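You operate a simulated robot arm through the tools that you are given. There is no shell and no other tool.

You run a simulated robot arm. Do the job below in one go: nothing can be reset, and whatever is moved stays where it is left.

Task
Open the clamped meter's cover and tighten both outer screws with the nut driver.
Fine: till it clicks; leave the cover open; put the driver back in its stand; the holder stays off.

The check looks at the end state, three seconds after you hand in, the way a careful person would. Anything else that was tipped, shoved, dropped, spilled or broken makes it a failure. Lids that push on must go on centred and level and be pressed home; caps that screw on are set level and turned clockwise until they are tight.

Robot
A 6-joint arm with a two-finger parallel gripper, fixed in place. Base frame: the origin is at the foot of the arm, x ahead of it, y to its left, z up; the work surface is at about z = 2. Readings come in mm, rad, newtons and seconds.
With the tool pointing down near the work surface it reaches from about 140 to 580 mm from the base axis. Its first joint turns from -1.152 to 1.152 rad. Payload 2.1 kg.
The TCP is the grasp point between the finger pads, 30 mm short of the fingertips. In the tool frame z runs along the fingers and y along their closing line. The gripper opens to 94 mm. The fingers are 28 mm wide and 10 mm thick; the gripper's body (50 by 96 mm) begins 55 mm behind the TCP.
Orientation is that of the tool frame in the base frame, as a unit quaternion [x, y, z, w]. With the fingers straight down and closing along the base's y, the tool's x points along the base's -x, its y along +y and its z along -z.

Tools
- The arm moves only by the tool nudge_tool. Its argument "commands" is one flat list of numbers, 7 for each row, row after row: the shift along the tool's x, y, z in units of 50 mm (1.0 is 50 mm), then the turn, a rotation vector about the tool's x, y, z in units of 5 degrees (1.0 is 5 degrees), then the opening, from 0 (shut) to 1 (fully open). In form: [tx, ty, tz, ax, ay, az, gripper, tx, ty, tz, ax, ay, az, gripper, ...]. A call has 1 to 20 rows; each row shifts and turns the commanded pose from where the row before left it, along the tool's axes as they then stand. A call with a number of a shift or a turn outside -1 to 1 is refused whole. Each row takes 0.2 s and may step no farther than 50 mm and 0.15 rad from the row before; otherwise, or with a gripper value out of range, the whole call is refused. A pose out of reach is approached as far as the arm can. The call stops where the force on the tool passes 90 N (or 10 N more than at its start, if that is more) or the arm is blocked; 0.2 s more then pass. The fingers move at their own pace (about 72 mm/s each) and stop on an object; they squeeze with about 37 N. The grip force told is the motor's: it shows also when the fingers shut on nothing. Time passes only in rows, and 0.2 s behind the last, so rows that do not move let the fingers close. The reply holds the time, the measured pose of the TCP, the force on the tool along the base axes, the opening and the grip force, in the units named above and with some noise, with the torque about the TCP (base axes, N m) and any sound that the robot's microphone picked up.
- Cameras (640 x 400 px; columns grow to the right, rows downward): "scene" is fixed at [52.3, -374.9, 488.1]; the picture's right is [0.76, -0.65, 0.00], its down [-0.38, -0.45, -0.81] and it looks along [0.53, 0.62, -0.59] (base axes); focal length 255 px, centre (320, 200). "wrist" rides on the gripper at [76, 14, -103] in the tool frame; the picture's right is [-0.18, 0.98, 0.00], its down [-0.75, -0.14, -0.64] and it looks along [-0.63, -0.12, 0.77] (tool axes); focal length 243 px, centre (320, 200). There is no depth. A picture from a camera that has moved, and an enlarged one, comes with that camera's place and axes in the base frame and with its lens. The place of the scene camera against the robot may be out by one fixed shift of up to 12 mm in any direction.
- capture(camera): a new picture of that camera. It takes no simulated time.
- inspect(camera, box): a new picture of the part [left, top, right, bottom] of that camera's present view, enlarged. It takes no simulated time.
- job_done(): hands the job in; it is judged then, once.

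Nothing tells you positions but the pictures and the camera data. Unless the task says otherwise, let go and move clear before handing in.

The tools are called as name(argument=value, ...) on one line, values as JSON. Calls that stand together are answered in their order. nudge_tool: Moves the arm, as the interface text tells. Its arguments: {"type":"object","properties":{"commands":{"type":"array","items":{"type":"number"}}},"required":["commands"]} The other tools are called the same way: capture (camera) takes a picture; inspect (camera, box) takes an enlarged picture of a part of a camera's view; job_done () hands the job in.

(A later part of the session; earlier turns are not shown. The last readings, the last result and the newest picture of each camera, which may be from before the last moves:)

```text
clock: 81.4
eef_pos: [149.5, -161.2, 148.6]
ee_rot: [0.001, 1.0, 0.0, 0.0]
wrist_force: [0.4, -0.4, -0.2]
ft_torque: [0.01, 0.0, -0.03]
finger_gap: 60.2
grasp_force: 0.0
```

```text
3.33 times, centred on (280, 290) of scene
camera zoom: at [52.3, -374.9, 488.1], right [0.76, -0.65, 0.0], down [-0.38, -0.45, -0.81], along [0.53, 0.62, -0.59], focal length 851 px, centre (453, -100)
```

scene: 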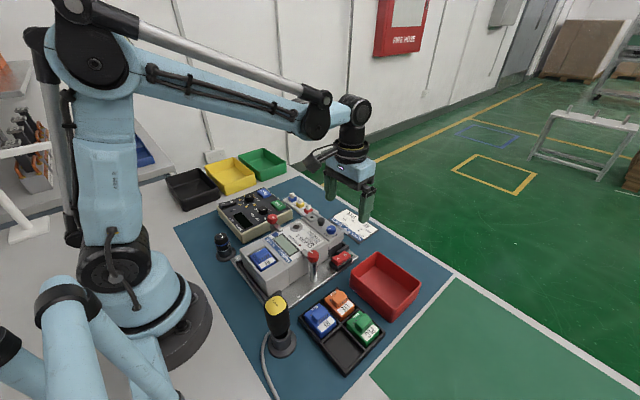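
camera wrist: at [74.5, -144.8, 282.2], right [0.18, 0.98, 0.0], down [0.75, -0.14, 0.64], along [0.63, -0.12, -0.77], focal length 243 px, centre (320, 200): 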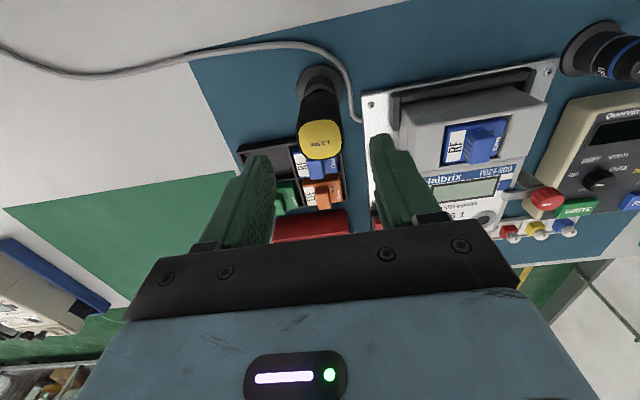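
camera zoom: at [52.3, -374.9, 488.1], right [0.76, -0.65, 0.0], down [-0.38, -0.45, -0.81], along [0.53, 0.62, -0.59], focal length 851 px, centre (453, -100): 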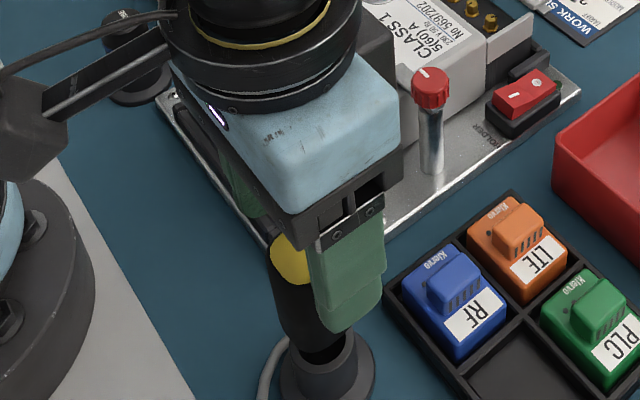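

Aligned (cap at z≈119). Descending to grip height with the fingers straddling the handle.

nudge_tool(commands=[0, 0.008, 0.35, 0, 0, 0, 0.64, 0, 0, 0.35, 0, 0, 0, 0.64, 0, 0, 0.35, 0, 0, 0, 0.64, 0, 0, 0, 0, 0, 0, 0.64])

inspect(camera="wrist", box=[220, 130, 420, 255])

inspect(camera="scene", box=[230, 250, 330, 370])

```text
clock: 82.4
eef_pos: [149.8, -161.1, 96.1]
ee_rot: [0.0, 1.0, 0.001, 0.0]
wrist_force: [0.5, 0.8, -0.4]
ft_torque: [0.02, 0.02, 0.05]
finger_gap: 60.5
grasp_force: 0.1
```

```text
3.20 times, centred on (320, 192) of wrist
camera zoom: at [75.5, -144.8, 199.2], right [0.18, 0.98, 0.0], down [0.75, -0.14, 0.64], along [0.63, -0.12, -0.77], focal length 776 px, centre (320, 224)
```

zoom: 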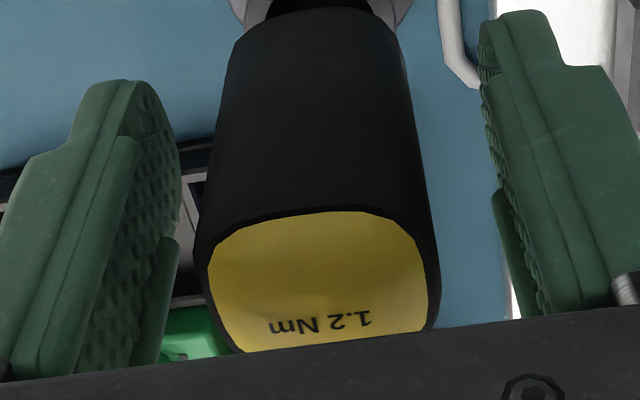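

```text
3.33 times, centred on (280, 310) of scene
camera zoom: at [52.3, -374.9, 488.1], right [0.76, -0.65, 0.0], down [-0.38, -0.45, -0.81], along [0.53, 0.62, -0.59], focal length 851 px, centre (453, -167)
```

zoom: 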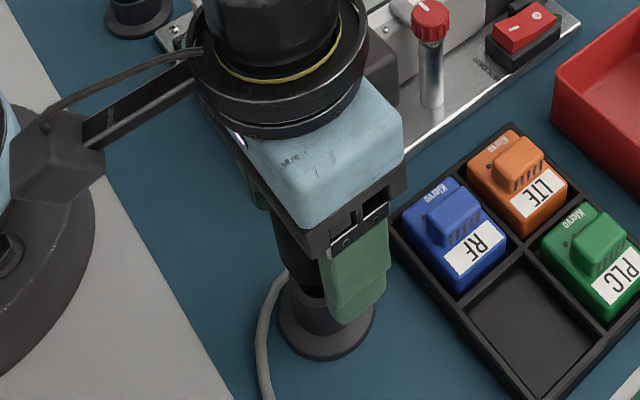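

The handle is centred. Closing on it now.

nudge_tool(commands=[0, 0, 0, 0, 0, 0, 0.3, 0, 0, 0, 0, 0, 0, 0, 0, 0, 0, 0, 0, 0, 0, 0, 0, 0, 0, 0, 0, 0])

inspect(camera="wrist", box=[220, 130, 420, 255])

```text
clock: 83.4
eef_pos: [150.0, -159.9, 94.9]
ee_rot: [0.0, 1.0, 0.0, 0.0]
wrist_force: [0.0, 0.0, 0.4]
ft_torque: [0.04, -0.01, -0.02]
finger_gap: 35.8
grasp_force: 36.6
```

```text
3.20 times, centred on (320, 192) of wrist
camera zoom: at [75.5, -144.9, 199.5], right [0.18, 0.98, 0.0], down [0.75, -0.14, 0.64], along [0.63, -0.12, -0.77], focal length 776 px, centre (320, 224)
```

zoom: 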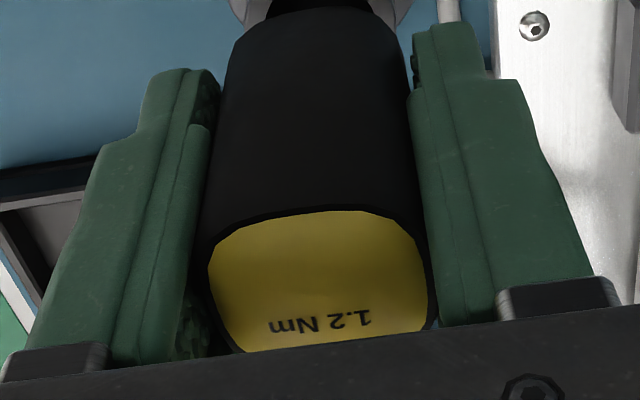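

Gripped at 35.8 mm. I'll lift straight up slowly out of the stand, tracking displacements for the return.

nudge_tool(commands=[0, 0, -0.2, 0, 0, 0, 0, 0, 0, -0.2, 0, 0, 0, 0, 0, 0, -0.2, 0, 0, 0, 0, 0, 0, -0.2, 0, 0, 0, 0, 0, 0, -0.2, 0, 0, 0, 0, 0, 0, 0, 0, 0, 0, 0])

inspect(camera="scene", box=[210, 220, 330, 360])

```text
clock: 84.8
eef_pos: [150.1, -159.0, 145.1]
ee_rot: [0.0, 1.0, 0.0, 0.0]
wrist_force: [-0.1, 0.2, -1.1]
ft_torque: [0.01, 0.0, 0.01]
finger_gap: 35.9
grasp_force: 37.5
```

```text
2.86 times, centred on (270, 290) of scene
camera zoom: at [52.3, -374.9, 488.1], right [0.76, -0.65, 0.0], down [-0.38, -0.45, -0.81], along [0.53, 0.62, -0.59], focal length 729 px, centre (463, -57)
```

zoom: 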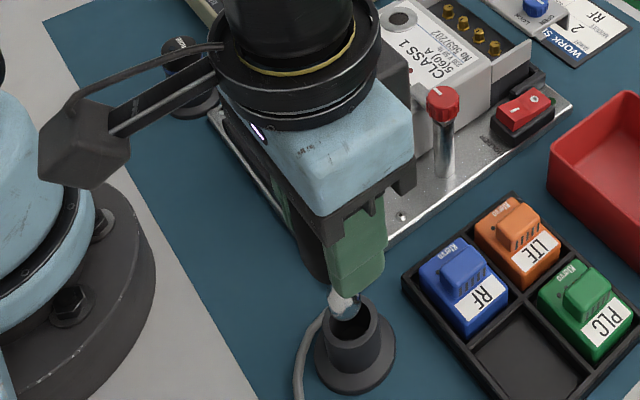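

The driver's metal socket is coming clear of the stand. Lifting higher for the transfer.

nudge_tool(commands=[0, 0, -0.4, 0, 0, 0, 0, 0, 0, -0.5, 0, 0, 0, 0, 0, 0, -0.5, 0, 0, 0, 0, 0, 0, 0, 0, 0, 0, 0])

inspect(camera="scene", box=[210, 200, 330, 340])

inspect(camera="wrist", box=[220, 100, 420, 255])

```text
clock: 85.8
eef_pos: [148.9, -158.6, 216.9]
ee_rot: [-0.001, 1.0, 0.001, 0.0]
wrist_force: [0.7, 0.3, -1.2]
ft_torque: [-0.02, 0.0, -0.01]
finger_gap: 35.9
grasp_force: 37.0
```

```text
2.86 times, centred on (270, 270) of scene
camera zoom: at [52.3, -374.9, 488.1], right [0.76, -0.65, 0.0], down [-0.38, -0.45, -0.81], along [0.53, 0.62, -0.59], focal length 729 px, centre (463, 0)
```

zoom: 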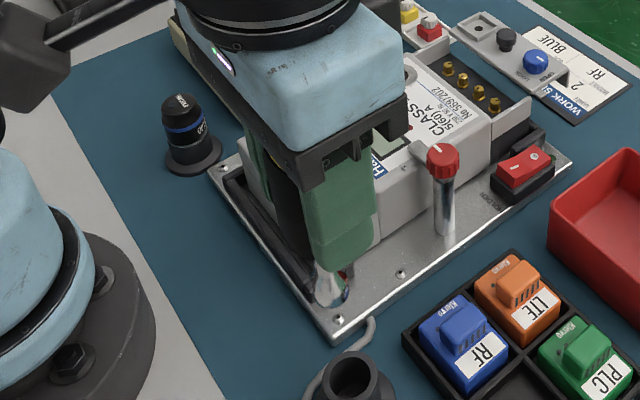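

```text
2.58 times, centred on (320, 178) of wrist
camera zoom: at [74.2, -143.6, 319.8], right [0.18, 0.98, 0.0], down [0.75, -0.14, 0.64], along [0.63, -0.12, -0.77], focal length 626 px, centre (320, 258)
```

zoom: 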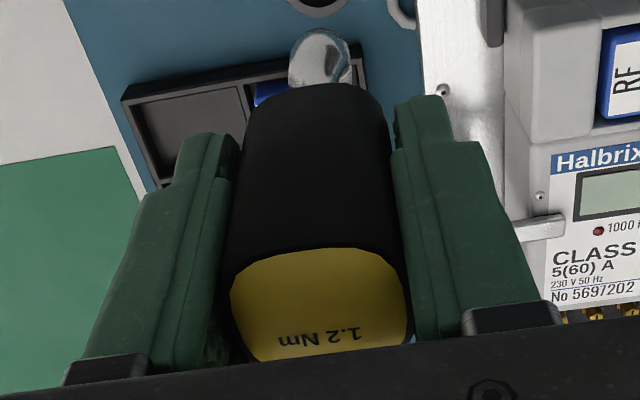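

The driver is free of the stand. I'll raise a little more and carry it over the outer screw nearest the driver side (at about 368, -52).

nudge_tool(commands=[0, 0, -0.4, 0, 0, 0, 0, -0.7, 0.35, 0, 0, 0, 0, 0, -0.7, 0.35, 0, 0, 0, 0, 0, -0.7, 0.35, 0, 0, 0, 0, 0, -0.7, 0.35, 0, 0, 0, 0, 0, -0.7, 0.35, 0, 0, 0, 0, 0, -0.7, 0.35, 0, 0, 0, 0, 0, 0, 0, 0, 0, 0, 0, 0])

capture(camera="wrist")

inspect(camera="scene", box=[260, 120, 400, 260])

```text
clock: 87.6
eef_pos: [360.6, -53.2, 236.6]
ee_rot: [0.0, 1.0, 0.0, 0.0]
wrist_force: [-1.2, -0.8, -1.0]
ft_torque: [0.01, -0.02, 0.01]
finger_gap: 35.7
grasp_force: 37.5
```

```text
taken
camera wrist: at [286.0, -38.1, 339.9], right [0.18, 0.98, 0.0], down [0.75, -0.14, 0.64], along [0.63, -0.12, -0.77], focal length 243 px, centre (320, 200)
```

wrist: 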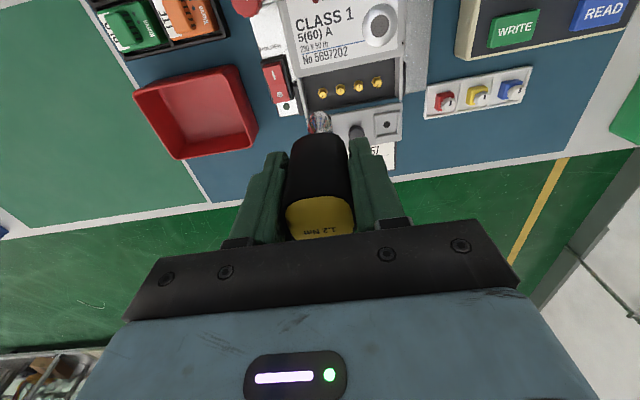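

```text
2.86 times, centred on (330, 190) of scene
camera zoom: at [52.4, -374.9, 488.1], right [0.76, -0.65, 0.0], down [-0.38, -0.45, -0.81], along [0.53, 0.62, -0.59], focal length 729 px, centre (291, 229)
```

zoom: 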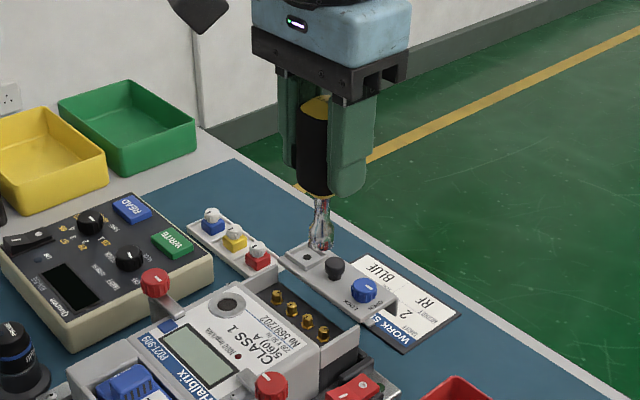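

Now let me measure the outer screw's position relative to the tool from this view.

inspect(camera="wrist", box=[270, 60, 400, 141])

inspect(camera="scene", box=[310, 170, 350, 250])

```text
4.92 times, centred on (335, 100) of wrist
camera zoom: at [286.0, -38.1, 339.9], right [0.18, 0.98, 0.0], down [0.75, -0.14, 0.64], along [0.63, -0.12, -0.77], focal length 1194 px, centre (246, 690)
```

zoom: 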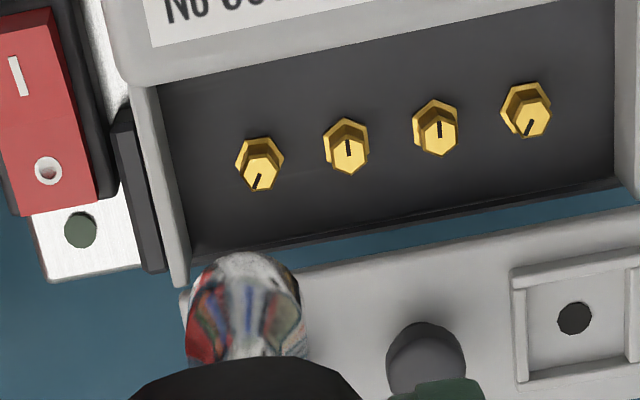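

```text
5.00 times, centred on (330, 210) of scene
camera zoom: at [52.4, -374.9, 488.1], right [0.76, -0.65, 0.0], down [-0.38, -0.45, -0.81], along [0.53, 0.62, -0.59], focal length 1276 px, centre (270, 150)
```

zoom: 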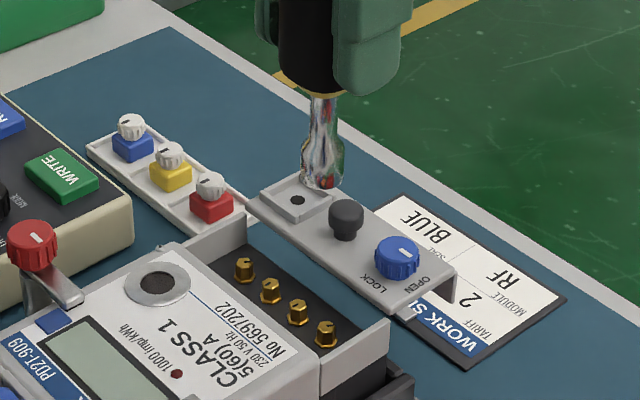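

The socket tip is about 90 mm below the TCP. I'll centre over the outer screw and, up here, wind the wrist counter-clockwise so there's plenty of clockwise travel.

nudge_tool(commands=[-0.166, 0.032, 0, 0, 0, 0, 0, 0, 0, 0, 0, 0, -1, 0, 0, 0, 0, 0, 0, -1, 0, 0, 0, 0, 0, 0, -1, 0, 0, 0, 0, 0, 0, -1, 0, 0, 0, 0, 0, 0, -1, 0, 0, 0, 0, 0, 0, -1, 0, 0, 0, 0, 0, 0, -1, 0, 0, 0, 0, 0, 0, -1, 0, 0, 0, 0, 0, 0, -1, 0, 0, 0, 0, 0, 0, -1, 0, 0, 0, 0, 0, 0, -1, 0, 0, 0, 0, 0, 0, -1, 0, 0, 0, 0, 0, 0, -1, 0, 0, 0, 0, 0, 0, -1, 0, 0, 0, 0, 0, 0, -1, 0])

nudge_tool(commands=[0, 0, 0, 0, 0, -1, 0, 0, 0, 0, 0, 0, -1, 0, 0, 0, 0, 0, 0, -1, 0, 0, 0, 0, 0, 0, -1, 0, 0, 0, 0, 0, 0, -1, 0, 0, 0, 0, 0, 0, -1, 0, 0, 0, 0, 0, 0, -1, 0, 0, 0, 0, 0, 0, -1, 0, 0, 0, 0, 0, 0, -1, 0, 0, 0, 0, 0, 0, -1, 0, 0, 0, 0, 0, 0, -1, 0, 0, 0, 0, 0, 0, -1, 0, 0, 0, 0, 0, 0, -1, 0, 0, 0, 0, 0, 0, -1, 0, 0, 0, 0, 0, 0, -1, 0, 0, 0, 0, 0, 0, 0, 0])

capture(camera="wrist")

```text
clock: 91.0
eef_pos: [367.9, -52.2, 235.5]
ee_rot: [-0.609, 0.793, 0.0, 0.001]
wrist_force: [0.4, 0.5, -2.1]
ft_torque: [-0.03, -0.02, 0.0]
finger_gap: 35.6
grasp_force: 37.9
```

```text
clock: 94.4
eef_pos: [367.5, -52.3, 236.5]
ee_rot: [0.966, -0.258, 0.0, 0.0]
wrist_force: [-0.8, 0.4, -1.2]
ft_torque: [0.0, 0.01, 0.01]
finger_gap: 35.7
grasp_force: 37.0
```

```text
taken
camera wrist: at [429.1, -102.2, 340.1], right [-0.65, -0.76, 0.0], down [-0.58, 0.5, 0.64], along [-0.49, 0.42, -0.77], focal length 243 px, centre (320, 200)
```

wrist: 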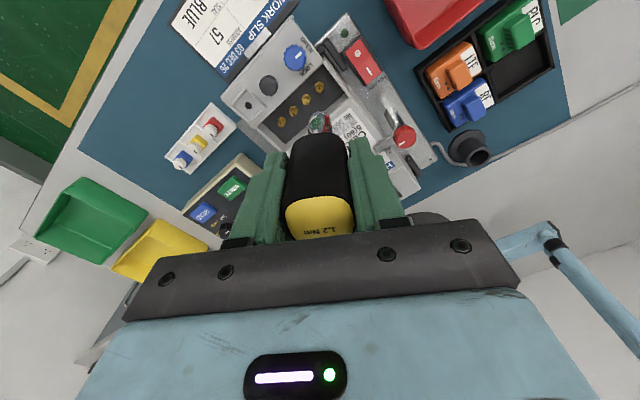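

Wound to 150° counter-clockwise with no limit hit. Descending to hover just above the screw and checking alignment.

nudge_tool(commands=[0, 0, 0.5, 0, 0, 0, 0, 0, 0, 0.5, 0, 0, 0, 0, 0, 0, 0.4, 0, 0, 0, 0, 0, 0, 0, 0, 0, 0, 0])

inspect(camera="wrist", box=[260, 70, 380, 145])

inspect(camera="scene", box=[300, 190, 350, 240])

```text
clock: 95.4
eef_pos: [367.8, -51.7, 165.7]
ee_rot: [0.966, -0.26, 0.001, 0.001]
wrist_force: [-0.6, 0.4, -1.1]
ft_torque: [0.02, 0.02, 0.01]
finger_gap: 35.8
grasp_force: 37.2
```

```text
5.33 times, centred on (320, 108) of wrist
camera zoom: at [429.2, -102.6, 269.0], right [-0.65, -0.76, 0.0], down [-0.58, 0.5, 0.64], along [-0.49, 0.42, -0.77], focal length 1294 px, centre (320, 693)
```

zoom: 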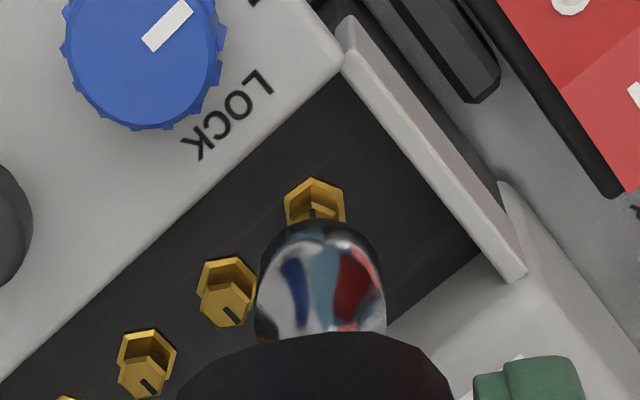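

```text
8.00 times, centred on (325, 215) of scene
camera zoom: at [52.3, -374.9, 488.1], right [0.76, -0.65, 0.0], down [-0.38, -0.45, -0.81], along [0.53, 0.62, -0.59], focal length 2042 px, centre (280, 80)
```

zoom: 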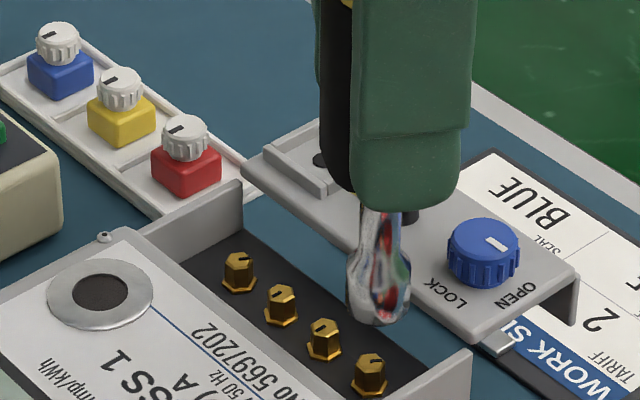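

Both views say the socket is about 1.5 mm off toward (+x, -y). I'll correct that and lower 8 mm, then look again.

nudge_tool(commands=[-0.031, -0.005, 0, 0, 0, 0, 0, 0, 0, 0.16, 0, 0, 0, 0, 0, 0, 0, 0, 0, 0, 0])

inspect(camera="wrist", box=[260, 70, 380, 145])

inspect(camera="scene", box=[315, 215, 347, 241])

```text
clock: 96.2
eef_pos: [368.5, -52.4, 157.3]
ee_rot: [0.966, -0.258, 0.0, 0.001]
wrist_force: [0.2, 1.0, -1.4]
ft_torque: [0.0, -0.02, 0.01]
finger_gap: 35.8
grasp_force: 37.0
```

```text
5.33 times, centred on (320, 108) of wrist
camera zoom: at [428.4, -101.6, 261.5], right [-0.65, -0.76, 0.0], down [-0.58, 0.5, 0.64], along [-0.49, 0.42, -0.77], focal length 1294 px, centre (320, 693)
```

zoom: 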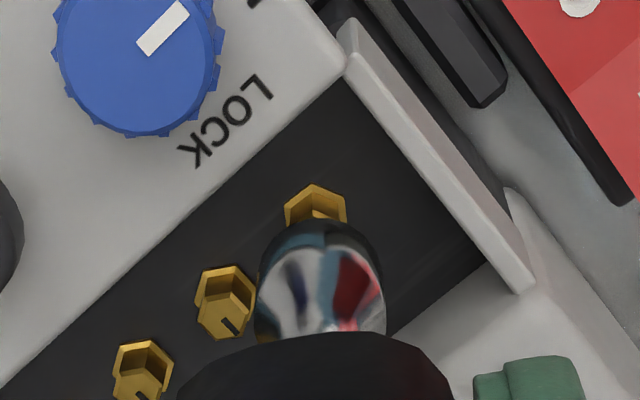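

```text
15.38 times, centred on (331, 228) of scene
camera zoom: at [52.3, -374.9, 488.1], right [0.76, -0.65, 0.0], down [-0.38, -0.45, -0.81], along [0.53, 0.62, -0.59], focal length 3926 px, centre (151, -231)
```

zoom: 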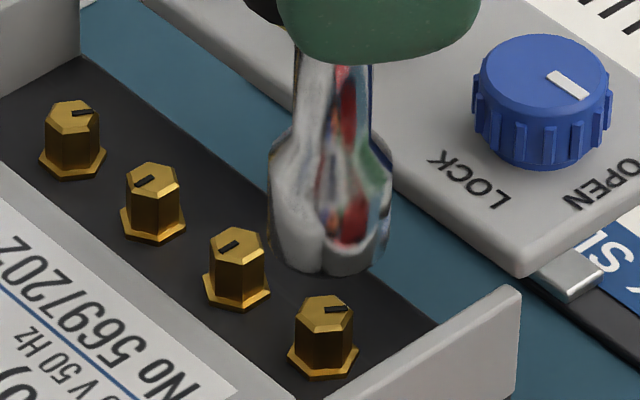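

Well aligned now, with about 12 mm to go. Lowering in small steps until contact.

nudge_tool(commands=[0, 0, 0.16, 0, 0, 0, 0, 0, 0, 0, 0, 0, 0, 0])

nudge_tool(commands=[0, 0, 0.04, 0, 0, 0, 0, 0, 0, 0, 0, 0, 0, 0])

nudge_tool(commands=[0, 0, 0.04, 0, 0, 0, 0, 0, 0, 0, 0, 0, 0, 0])

inspect(camera="scene", box=[315, 215, 347, 241])

```text
clock: 96.8
eef_pos: [367.5, -51.7, 149.3]
ee_rot: [0.966, -0.259, 0.0, 0.0]
wrist_force: [0.0, 0.4, -0.5]
ft_torque: [-0.02, 0.02, -0.02]
finger_gap: 35.8
grasp_force: 37.0
```

```text
clock: 97.4
eef_pos: [367.5, -51.2, 148.0]
ee_rot: [0.966, -0.259, 0.0, 0.0]
wrist_force: [0.0, 0.0, -2.0]
ft_torque: [0.01, -0.02, 0.01]
finger_gap: 35.9
grasp_force: 37.0
```

```text
clock: 98.0
eef_pos: [366.7, -53.0, 146.6]
ee_rot: [0.966, -0.259, -0.001, 0.0]
wrist_force: [-0.2, 0.8, -1.5]
ft_torque: [0.0, 0.01, 0.04]
finger_gap: 35.6
grasp_force: 36.6
```

```text
15.38 times, centred on (331, 228) of scene
camera zoom: at [52.3, -374.9, 488.1], right [0.76, -0.65, 0.0], down [-0.38, -0.45, -0.81], along [0.53, 0.62, -0.59], focal length 3926 px, centre (151, -231)
```

zoom: 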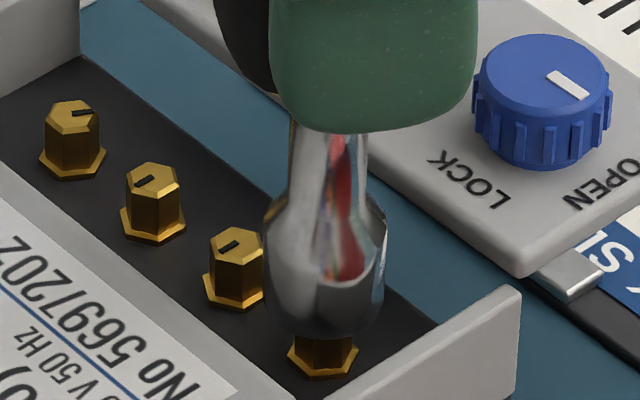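

Still no contact; the socket is right at the head. Continuing in 1 mm steps.

nudge_tool(commands=[0, 0, 0.02, 0, 0, 0, 0, 0, 0, 0, 0, 0, 0, 0])

nudge_tool(commands=[0, 0, 0.02, 0, 0, 0, 0, 0, 0, 0, 0, 0, 0, 0])

nudge_tool(commands=[0, 0, 0.02, 0, 0, 0, 0, 0, 0, 0, 0, 0, 0, 0])

inspect(camera="scene", box=[315, 215, 347, 241])

```text
clock: 98.6
eef_pos: [366.2, -51.6, 144.7]
ee_rot: [0.966, -0.258, 0.001, 0.001]
wrist_force: [0.4, 0.5, -1.5]
ft_torque: [0.0, 0.03, -0.02]
finger_gap: 35.9
grasp_force: 37.4
```

```text
clock: 99.2
eef_pos: [368.2, -52.7, 144.6]
ee_rot: [0.966, -0.259, 0.0, 0.0]
wrist_force: [0.4, -0.1, -1.7]
ft_torque: [0.02, 0.01, 0.02]
finger_gap: 35.7
grasp_force: 36.5
```

```text
clock: 99.8
eef_pos: [367.4, -51.9, 143.5]
ee_rot: [0.966, -0.259, 0.0, 0.0]
wrist_force: [-0.1, -0.2, -0.9]
ft_torque: [0.01, 0.01, 0.04]
finger_gap: 35.9
grasp_force: 37.3
```

```text
15.38 times, centred on (331, 228) of scene
camera zoom: at [52.3, -374.9, 488.1], right [0.76, -0.65, 0.0], down [-0.38, -0.45, -0.81], along [0.53, 0.62, -0.59], focal length 3926 px, centre (151, -231)
```

zoom: 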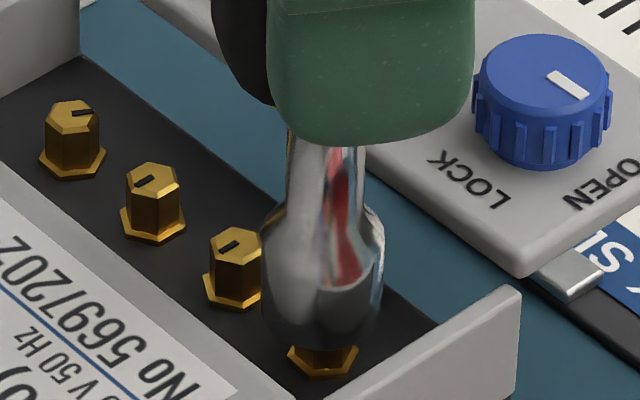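

The socket is going over the head without resistance. A few more 1 mm steps until it seats.

nudge_tool(commands=[0, 0, 0.02, 0, 0, 0, 0, 0, 0, 0, 0, 0, 0, 0])

nudge_tool(commands=[0, 0, 0.02, 0, 0, 0, 0, 0, 0, 0, 0, 0, 0, 0])

nudge_tool(commands=[0, 0, 0.02, 0, 0, 0, 0, 0, 0, 0, 0, 0, 0, 0])

inspect(camera="scene", box=[315, 215, 347, 241])

```text
clock: 100.4
eef_pos: [367.6, -52.4, 141.7]
ee_rot: [0.966, -0.259, 0.0, 0.001]
wrist_force: [0.5, -0.3, -1.9]
ft_torque: [-0.04, 0.03, -0.02]
finger_gap: 35.7
grasp_force: 36.7
```

```text
clock: 101.0
eef_pos: [366.8, -51.8, 140.3]
ee_rot: [0.966, -0.259, 0.0, 0.001]
wrist_force: [0.5, 0.7, -1.2]
ft_torque: [0.01, 0.0, -0.02]
finger_gap: 36.0
grasp_force: 36.5
```

```text
clock: 101.6
eef_pos: [366.8, -51.8, 140.2]
ee_rot: [0.966, -0.259, 0.0, 0.0]
wrist_force: [0.0, 0.0, -1.6]
ft_torque: [0.01, 0.0, 0.03]
finger_gap: 36.0
grasp_force: 36.9
```

```text
15.38 times, centred on (331, 228) of scene
camera zoom: at [52.3, -374.9, 488.1], right [0.76, -0.65, 0.0], down [-0.38, -0.45, -0.81], along [0.53, 0.62, -0.59], focal length 3926 px, centre (151, -231)
```

zoom: 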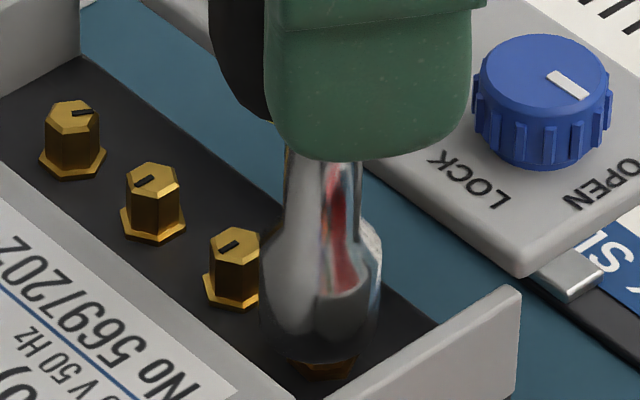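

Almost down on the flange. Continuing gently.

nudge_tool(commands=[0, 0, 0.02, 0, 0, 0, 0, 0, 0, 0, 0, 0, 0, 0])

nudge_tool(commands=[0, 0, 0.02, 0, 0, 0, 0, 0, 0, 0, 0, 0, 0, 0])

inspect(camera="scene", box=[315, 215, 347, 241])

```text
clock: 102.2
eef_pos: [367.0, -52.7, 140.2]
ee_rot: [0.966, -0.259, 0.0, 0.0]
wrist_force: [-0.3, 0.1, -2.0]
ft_torque: [-0.03, -0.01, 0.03]
finger_gap: 35.9
grasp_force: 36.5
```

```text
clock: 102.8
eef_pos: [367.7, -52.8, 138.4]
ee_rot: [0.966, -0.26, 0.0, 0.0]
wrist_force: [-0.7, -0.1, -1.6]
ft_torque: [0.0, 0.03, 0.0]
finger_gap: 35.7
grasp_force: 36.8
```

```text
15.38 times, centred on (331, 228) of scene
camera zoom: at [52.3, -374.9, 488.1], right [0.76, -0.65, 0.0], down [-0.38, -0.45, -0.81], along [0.53, 0.62, -0.59], focal length 3926 px, centre (151, -231)
```

zoom: 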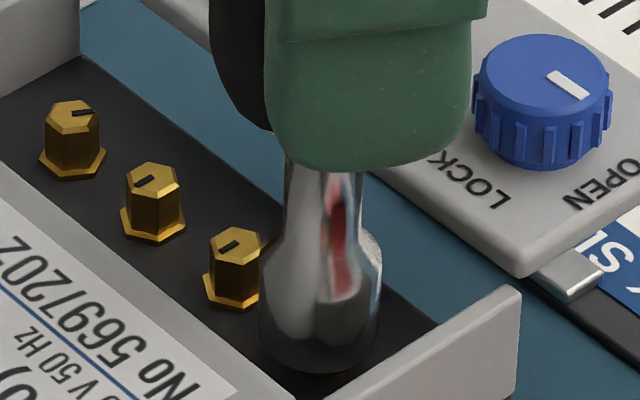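

One or two more millimetres.

nudge_tool(commands=[0, 0, 0.02, 0, 0, 0, 0, 0, 0, 0, 0, 0, 0, 0])

nudge_tool(commands=[0, 0, 0.02, 0, 0, 0, 0, 0, 0, 0, 0, 0, 0, 0])

inspect(camera="scene", box=[315, 215, 347, 241])

```text
clock: 103.4
eef_pos: [366.7, -51.8, 138.0]
ee_rot: [0.966, -0.258, 0.0, -0.001]
wrist_force: [0.5, -0.8, -0.7]
ft_torque: [0.01, -0.02, -0.02]
finger_gap: 36.1
grasp_force: 37.6
```

```text
clock: 104.0
eef_pos: [367.0, -51.0, 135.5]
ee_rot: [0.966, -0.259, 0.0, 0.0]
wrist_force: [-0.4, -0.2, -1.4]
ft_torque: [-0.01, -0.01, 0.0]
finger_gap: 35.7
grasp_force: 36.9
```

```text
15.38 times, centred on (331, 228) of scene
camera zoom: at [52.3, -374.9, 488.1], right [0.76, -0.65, 0.0], down [-0.38, -0.45, -0.81], along [0.53, 0.62, -0.59], focal length 3926 px, centre (151, -231)
```

zoom: 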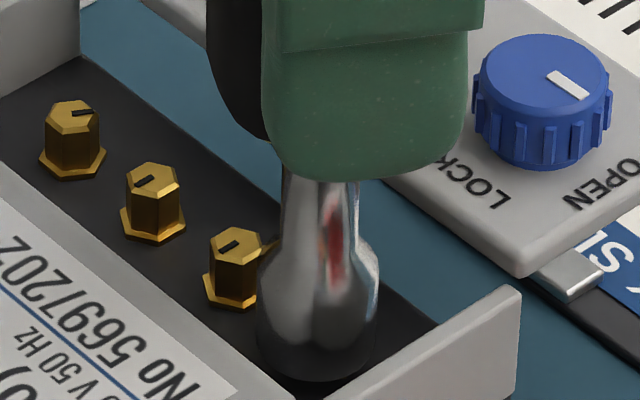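

Fully over the flange but no force yet; continuing carefully to find the seat.

nudge_tool(commands=[0, 0, 0.02, 0, 0, 0, 0, 0, 0, 0, 0, 0, 0, 0])

nudge_tool(commands=[0, 0, 0.02, 0, 0, 0, 0, 0, 0, 0, 0, 0, 0, 0])

inspect(camera="scene", box=[315, 215, 347, 241])

```text
clock: 104.6
eef_pos: [367.0, -50.6, 135.7]
ee_rot: [0.966, -0.259, 0.0, 0.0]
wrist_force: [0.5, -0.1, -2.1]
ft_torque: [0.01, 0.02, -0.02]
finger_gap: 35.8
grasp_force: 36.5
```

```text
clock: 105.2
eef_pos: [366.2, -51.5, 134.2]
ee_rot: [0.966, -0.259, 0.0, 0.0]
wrist_force: [0.6, -0.3, -1.4]
ft_torque: [0.0, 0.03, -0.01]
finger_gap: 36.0
grasp_force: 37.2
```

```text
15.38 times, centred on (331, 228) of scene
camera zoom: at [52.3, -374.9, 488.1], right [0.76, -0.65, 0.0], down [-0.38, -0.45, -0.81], along [0.53, 0.62, -0.59], focal length 3926 px, centre (151, -231)
```

zoom: 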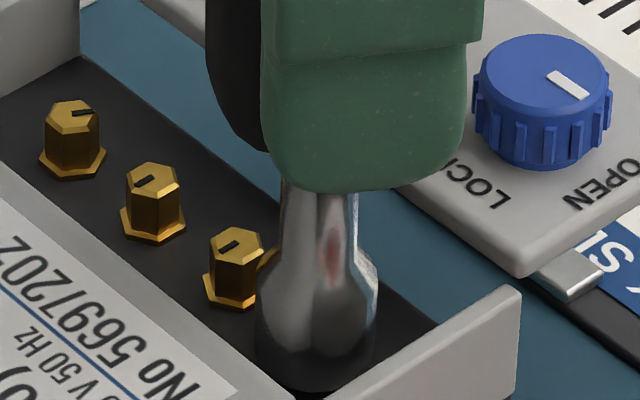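

Let me check the wrist view to confirm the socket is truly over the screw in the depth direction.

inspect(camera="wrist", box=[260, 60, 380, 135])

inspect(camera="scene", box=[320, 222, 340, 240])

```text
5.33 times, centred on (320, 98) of wrist
camera zoom: at [427.2, -100.7, 237.6], right [-0.65, -0.76, 0.0], down [-0.58, 0.5, 0.64], along [-0.49, 0.42, -0.77], focal length 1294 px, centre (320, 747)
```

zoom: 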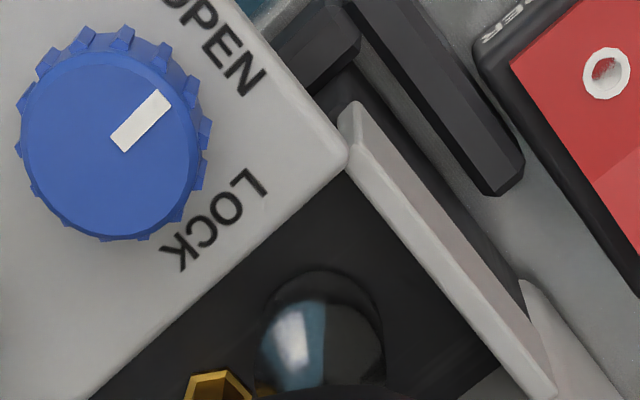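

```text
16.00 times, centred on (330, 231) of scene
camera zoom: at [52.3, -374.9, 488.1], right [0.76, -0.65, 0.0], down [-0.38, -0.45, -0.81], along [0.53, 0.62, -0.59], focal length 4083 px, centre (160, -296)
```

zoom: 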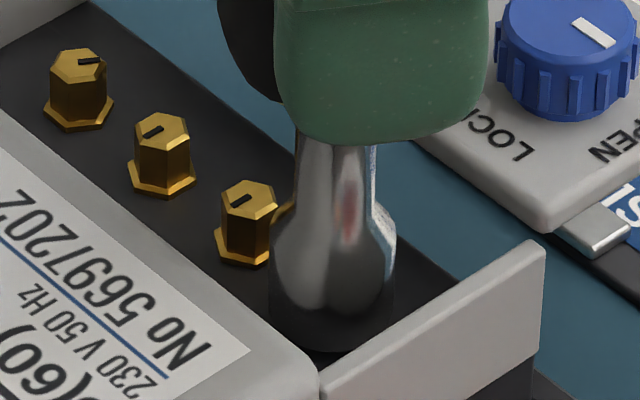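

The socket tip coincides with the screw's seat; the head is inside the socket. One more millimetre to feel for contact.

nudge_tool(commands=[0, 0, 0.02, 0, 0, 0, 0, 0, 0, 0, 0, 0, 0, 0])

nudge_tool(commands=[0, 0, 0.02, 0, 0, 0, 0, 0, 0, 0, 0, 0, 0, 0])

inspect(camera="scene", box=[315, 212, 347, 242])

```text
clock: 105.8
eef_pos: [366.2, -51.4, 133.0]
ee_rot: [0.966, -0.259, 0.0, 0.0]
wrist_force: [1.2, 0.4, -2.0]
ft_torque: [0.0, 0.03, 0.0]
finger_gap: 35.7
grasp_force: 36.3
```

```text
clock: 106.4
eef_pos: [366.4, -51.3, 132.4]
ee_rot: [0.966, -0.258, 0.0, 0.0]
wrist_force: [0.7, -0.1, -2.4]
ft_torque: [0.0, 0.02, -0.02]
finger_gap: 35.6
grasp_force: 36.9
```

```text
13.33 times, centred on (331, 227) of scene
camera zoom: at [52.3, -374.9, 488.1], right [0.76, -0.65, 0.0], down [-0.38, -0.45, -0.81], along [0.53, 0.62, -0.59], focal length 3403 px, centre (173, -160)
```

zoom: 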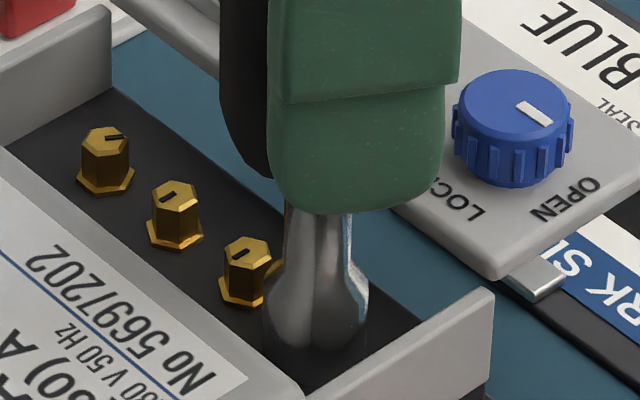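

There's a gold sliver next to the socket I want to identify before turning. Zooming in tightly.

inspect(camera="scene", box=[322, 226, 334, 238])

inspect(camera="wrist", box=[280, 100, 340, 140])

```text
16.00 times, centred on (328, 232) of scene
camera zoom: at [52.3, -374.9, 488.1], right [0.76, -0.65, 0.0], down [-0.38, -0.45, -0.81], along [0.53, 0.62, -0.59], focal length 4083 px, centre (192, -312)
```

zoom: 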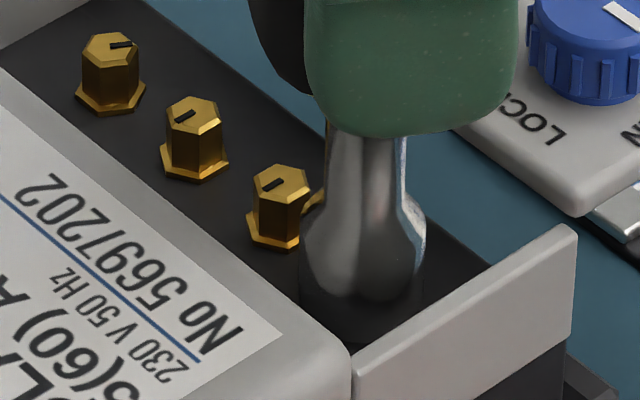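

```text
10.00 times, centred on (310, 120) of wrist
camera zoom: at [427.2, -100.4, 235.9], right [-0.65, -0.76, 0.0], down [-0.58, 0.5, 0.64], along [-0.49, 0.42, -0.77], focal length 2426 px, centre (420, 1000)
```

zoom: 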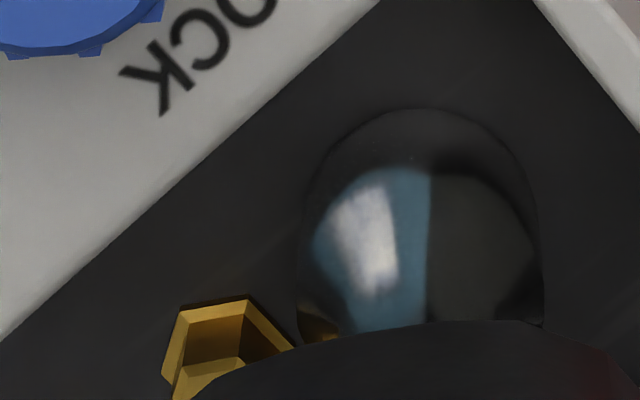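

That sliver is just screw B's reflection in the chrome socket. The head is well inside; I'll turn a few degrees clockwise and see if torque builds.

nudge_tool(commands=[0, 0, 0, 0, 0, 1, 0, 0, 0, 0, 0, 0, 1, 0, 0, 0, 0, 0, 0, 1, 0, 0, 0, 0, 0, 0, 0, 0])

nudge_tool(commands=[0, 0, 0, 0, 0, 1, 0, 0, 0, 0, 0, 0, 1, 0, 0, 0, 0, 0, 0, 1, 0, 0, 0, 0, 0, 0, 0, 0])

```text
clock: 107.4
eef_pos: [366.2, -51.8, 132.4]
ee_rot: [0.924, -0.383, 0.0, 0.0]
wrist_force: [-0.4, -0.2, -1.2]
ft_torque: [-0.04, 0.0, 0.03]
finger_gap: 36.0
grasp_force: 37.0
```

```text
clock: 108.4
eef_pos: [366.6, -51.5, 133.4]
ee_rot: [0.866, -0.501, 0.0, 0.001]
wrist_force: [0.1, 0.2, -1.8]
ft_torque: [0.01, 0.01, 0.02]
finger_gap: 35.5
grasp_force: 37.1
```

Little torque so far. I'll check for the seat by lowering another couple of millimetres.

nudge_tool(commands=[0, 0, 0.02, 0, 0, 0, 0, 0, 0, 0, 0, 0, 0, 0])

nudge_tool(commands=[0, 0, 0.02, 0, 0, 0, 0, 0, 0, 0, 0, 0, 0, 0])

nudge_tool(commands=[0, 0, 0.02, 0, 0, 0, 0, 0, 0, 0, 0, 0, 0, 0])

inspect(camera="scene", box=[315, 212, 347, 242])

```text
clock: 109.0
eef_pos: [367.1, -51.9, 132.3]
ee_rot: [0.866, -0.5, 0.001, 0.0]
wrist_force: [0.6, 1.4, 6.7]
ft_torque: [0.12, 0.04, -0.01]
finger_gap: 35.6
grasp_force: 36.5
```

```text
clock: 109.6
eef_pos: [368.1, -51.8, 132.3]
ee_rot: [0.866, -0.5, 0.0, 0.0]
wrist_force: [-2.8, 2.9, 50.3]
ft_torque: [0.17, 0.18, 0.0]
finger_gap: 36.0
grasp_force: 36.3
```

```text
clock: 110.2
eef_pos: [368.1, -52.6, 131.0]
ee_rot: [0.866, -0.5, 0.0, 0.0]
wrist_force: [-2.6, 2.5, 51.0]
ft_torque: [-0.08, 0.11, 0.03]
finger_gap: 35.9
grasp_force: 37.2
```

```text
13.33 times, centred on (331, 227) of scene
camera zoom: at [52.1, -374.9, 488.2], right [0.76, -0.65, 0.0], down [-0.38, -0.45, -0.81], along [0.53, 0.62, -0.59], focal length 3403 px, centre (173, -160)
```

zoom: 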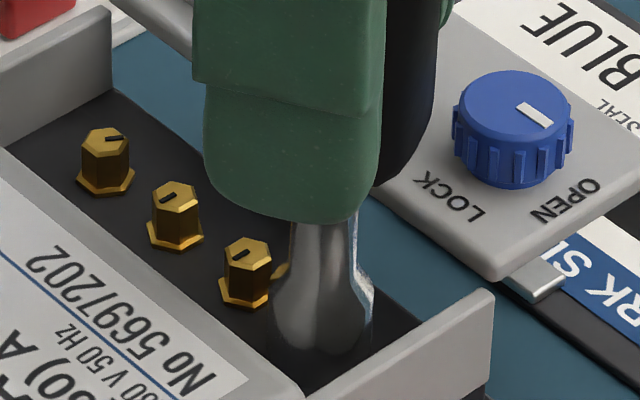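

Seated: contact at about TCP z≈130.5. I'll ease the press to a light load and then turn clockwise.

nudge_tool(commands=[0, 0, -0.016, 0, 0, 0, 0, 0, 0, 0, 0, 0, 0, 0])

nudge_tool(commands=[0, 0, 0, 0, 0, 1, 0, 0, 0, 0, 0, 0, 1, 0, 0, 0, 0, 0, 0, 1, 0, 0, 0, 0, 0, 0, 0, 0])

```text
clock: 110.8
eef_pos: [366.5, -52.0, 131.5]
ee_rot: [0.866, -0.5, 0.001, -0.001]
wrist_force: [0.8, 0.9, 23.0]
ft_torque: [-0.12, -0.14, 0.06]
finger_gap: 35.7
grasp_force: 36.8
```

```text
clock: 111.8
eef_pos: [368.3, -51.7, 130.7]
ee_rot: [0.793, -0.61, 0.001, 0.001]
wrist_force: [5.8, -1.9, 20.3]
ft_torque: [-0.31, -0.46, 0.03]
finger_gap: 36.2
grasp_force: 36.6
```

Continuing clockwise and watching for torque.

nudge_tool(commands=[0, 0, 0, 0, 0, 1, 0, 0, 0, 0, 0, 0, 1, 0, 0, 0, 0, 0, 0, 1, 0, 0, 0, 0, 0, 0, 1, 0, 0, 0, 0, 0, 0, 1, 0, 0, 0, 0, 0, 0, 1, 0, 0, 0, 0, 0, 0, 0, 0])

nudge_tool(commands=[0, 0, 0, 0, 0, 1, 0, 0, 0, 0, 0, 0, 1, 0, 0, 0, 0, 0, 0, 1, 0, 0, 0, 0, 0, 0, 1, 0, 0, 0, 0, 0, 0, 1, 0, 0, 0, 0, 0, 0, 1, 0, 0, 0, 0, 0, 0, 0, 0])

inspect(camera="scene", box=[310, 200, 350, 242])

```text
clock: 113.4
eef_pos: [367.5, -52.2, 131.2]
ee_rot: [-0.608, 0.794, 0.0, 0.0]
wrist_force: [0.8, 0.6, -0.7]
ft_torque: [-0.02, -0.03, 0.03]
finger_gap: 35.6
grasp_force: 36.9
```

```text
clock: 115.0
eef_pos: [367.5, -51.7, 131.4]
ee_rot: [-0.382, 0.924, 0.001, 0.0]
wrist_force: [-0.4, 0.2, -1.0]
ft_torque: [0.02, 0.04, 0.23]
finger_gap: 35.9
grasp_force: 37.5
```

```text
9.52 times, centred on (330, 221) of scene
camera zoom: at [52.3, -374.9, 488.1], right [0.76, -0.65, 0.0], down [-0.38, -0.45, -0.81], along [0.53, 0.62, -0.59], focal length 2430 px, centre (225, 0)
```

zoom: 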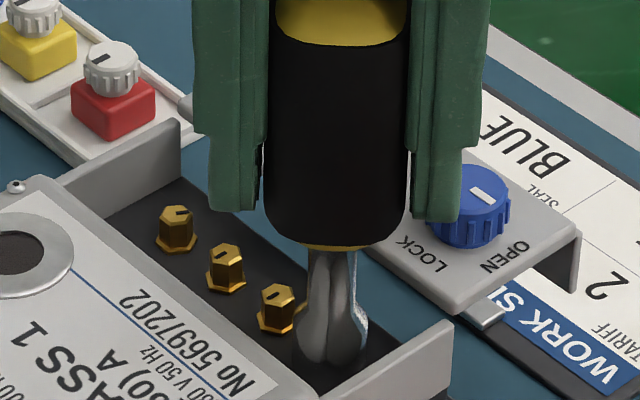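

The socket dropped onto the hex and torque (0.23 N·m) is appearing — engaged. I'll press down slightly to seat it fully and keep turning clockwise.

nudge_tool(commands=[0, 0, 0.02, 0, 0, 0, 0, 0, 0, 0, 0, 0, 0, 0])

nudge_tool(commands=[0, 0, 0.02, 0, 0, 0, 0, 0, 0, 0, 0, 0, 0, 0])

nudge_tool(commands=[0, 0, 0, 0, 0, 1, 0, 0, 0, 0, 0, 0, 1, 0, 0, 0, 0, 0, 0, 1, 0, 0, 0, 0, 0, 0, 0, 0])

```text
clock: 115.6
eef_pos: [366.6, -51.8, 130.4]
ee_rot: [-0.383, 0.924, 0.0, 0.0]
wrist_force: [-0.7, 0.8, 50.3]
ft_torque: [-0.09, 0.24, 0.22]
finger_gap: 35.7
grasp_force: 36.5
```

```text
clock: 116.2
eef_pos: [366.7, -51.6, 127.8]
ee_rot: [-0.383, 0.924, 0.0, 0.0]
wrist_force: [-1.1, 4.4, 51.0]
ft_torque: [0.13, 0.14, 0.18]
finger_gap: 35.9
grasp_force: 36.3
```

```text
clock: 117.2
eef_pos: [368.3, -51.4, 128.7]
ee_rot: [-0.258, 0.966, -0.001, 0.0]
wrist_force: [-1.1, -3.6, 46.0]
ft_torque: [-0.18, 0.18, 0.44]
finger_gap: 35.9
grasp_force: 37.0
```

Seated firmly; I'm pressing too hard, so I'll ease the press and continue turning.

nudge_tool(commands=[0, 0, -0.014, 0, 0, 0, 0, 0, 0, 0, 0, 0, 1, 0, 0, 0, 0, 0, 0, 1, 0, 0, 0, 0, 0, 0, 0, 0])

nudge_tool(commands=[0, 0, 0, 0, 0, 1, 0, 0, 0, 0, 0, 0, 1, 0, 0, 0, 0, 0, 0, 1, 0, 0, 0, 0, 0, 0, 1, 0, 0, 0, 0, 0, 0, 0, 0])

inspect(camera="wrist", box=[220, 80, 420, 240])

```text
clock: 118.2
eef_pos: [366.8, -51.8, 128.5]
ee_rot: [-0.174, 0.985, 0.0, 0.0]
wrist_force: [-0.1, -0.4, -2.0]
ft_torque: [0.0, -0.03, 0.59]
finger_gap: 36.0
grasp_force: 37.1
```

```text
clock: 119.4
eef_pos: [367.0, -51.7, 127.9]
ee_rot: [0.0, 1.0, 0.0, 0.0]
wrist_force: [0.7, -0.8, -1.1]
ft_torque: [0.04, 0.02, 0.93]
finger_gap: 36.0
grasp_force: 36.7
```

```text
2.50 times, centred on (320, 160) of wrist
camera zoom: at [292.4, -36.5, 232.5], right [0.18, 0.98, 0.0], down [0.75, -0.14, 0.64], along [0.63, -0.12, -0.77], focal length 606 px, centre (320, 300)
```

zoom: 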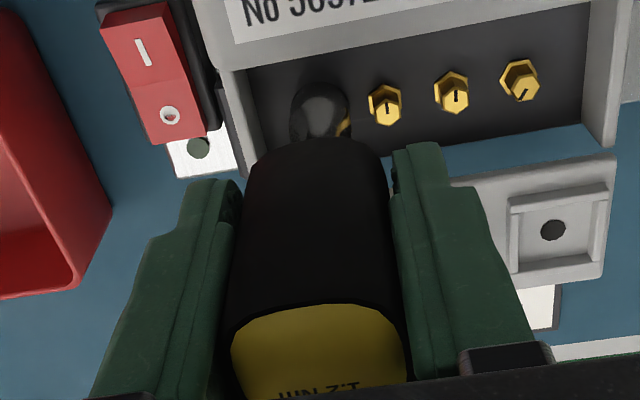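

Torque is rising steadily (0.93 N·m). Continuing in small steps and listening for the click.

nudge_tool(commands=[0, 0, 0, 0, 0, 1, 0, 0, 0, 0, 0, 0, 1, 0, 0, 0, 0, 0, 0, 0, 0])

nudge_tool(commands=[0, 0, 0, 0, 0, 1, 0, 0, 0, 0, 0, 0, 0, 0])

```text
clock: 120.2
eef_pos: [366.7, -50.9, 129.7]
ee_rot: [0.086, 0.996, 0.001, 0.0]
wrist_force: [-0.5, 0.4, -1.9]
ft_torque: [0.0, 0.0, 1.06]
finger_gap: 36.0
grasp_force: 37.1
```

```text
clock: 120.8
eef_pos: [367.3, -51.3, 128.5]
ee_rot: [0.13, 0.991, 0.0, 0.001]
wrist_force: [0.7, -0.3, -1.3]
ft_torque: [0.0, -0.03, 1.1]
finger_gap: 36.2
grasp_force: 37.1
```

1.10 N·m — close. Continuing.

nudge_tool(commands=[0, 0, 0, 0, 0, 1, 0, 0, 0, 0, 0, 0, 0, 0])

nudge_tool(commands=[0, 0, 0, 0, 0, 1, 0, 0, 0, 0, 0, 0, 0, 0])

inspect(camera="wrist", box=[220, 80, 420, 240])

```text
clock: 121.4
eef_pos: [366.8, -50.8, 128.2]
ee_rot: [0.173, 0.985, 0.0, 0.0]
wrist_force: [0.1, -1.4, -1.2]
ft_torque: [-0.02, 0.0, 1.22]
finger_gap: 36.2
grasp_force: 36.7
```

```text
clock: 122.0
eef_pos: [367.4, -51.5, 129.2]
ee_rot: [0.216, 0.976, 0.0, 0.0]
wrist_force: [0.7, 0.1, -1.0]
ft_torque: [0.07, 0.02, 1.2]
finger_gap: 36.3
grasp_force: 36.8
```

```text
2.50 times, centred on (320, 160) of wrist
camera zoom: at [305.4, -5.3, 232.3], right [0.58, 0.81, 0.0], down [0.62, -0.45, 0.64], along [0.52, -0.37, -0.77], focal length 606 px, centre (320, 300)
```

zoom: 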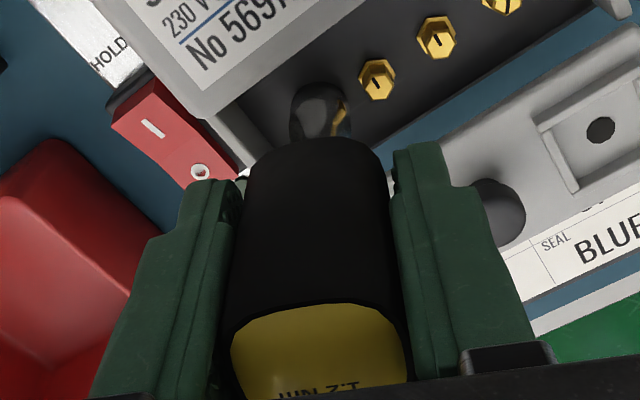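

At 1.2 N·m but no click reported yet. Turning further in 5° steps.

nudge_tool(commands=[0, 0, 0, 0, 0, 1, 0, 0, 0, 0, 0, 0, 0, 0])

nudge_tool(commands=[0, 0, 0, 0, 0, 1, 0, 0, 0, 0, 0, 0, 0, 0])

inspect(camera="wrist", box=[220, 130, 420, 250])

```text
clock: 122.6
eef_pos: [367.1, -51.5, 129.5]
ee_rot: [0.258, 0.966, 0.0, 0.0]
wrist_force: [0.6, 0.0, -1.0]
ft_torque: [0.0, 0.01, 1.18]
finger_gap: 36.5
grasp_force: 37.1
```

```text
clock: 123.2
eef_pos: [366.6, -52.0, 128.6]
ee_rot: [0.301, 0.954, 0.001, 0.0]
wrist_force: [0.3, -0.7, -1.5]
ft_torque: [0.01, -0.01, 1.24]
finger_gap: 36.6
grasp_force: 37.5
```

```text
3.20 times, centred on (320, 190) of wrist
camera zoom: at [314.3, 5.0, 232.5], right [0.71, 0.7, 0.0], down [0.54, -0.55, 0.64], along [0.45, -0.46, -0.77], focal length 776 px, centre (320, 232)
```

zoom: 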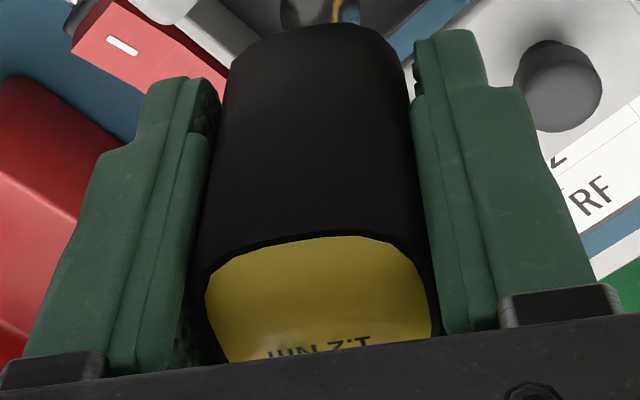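

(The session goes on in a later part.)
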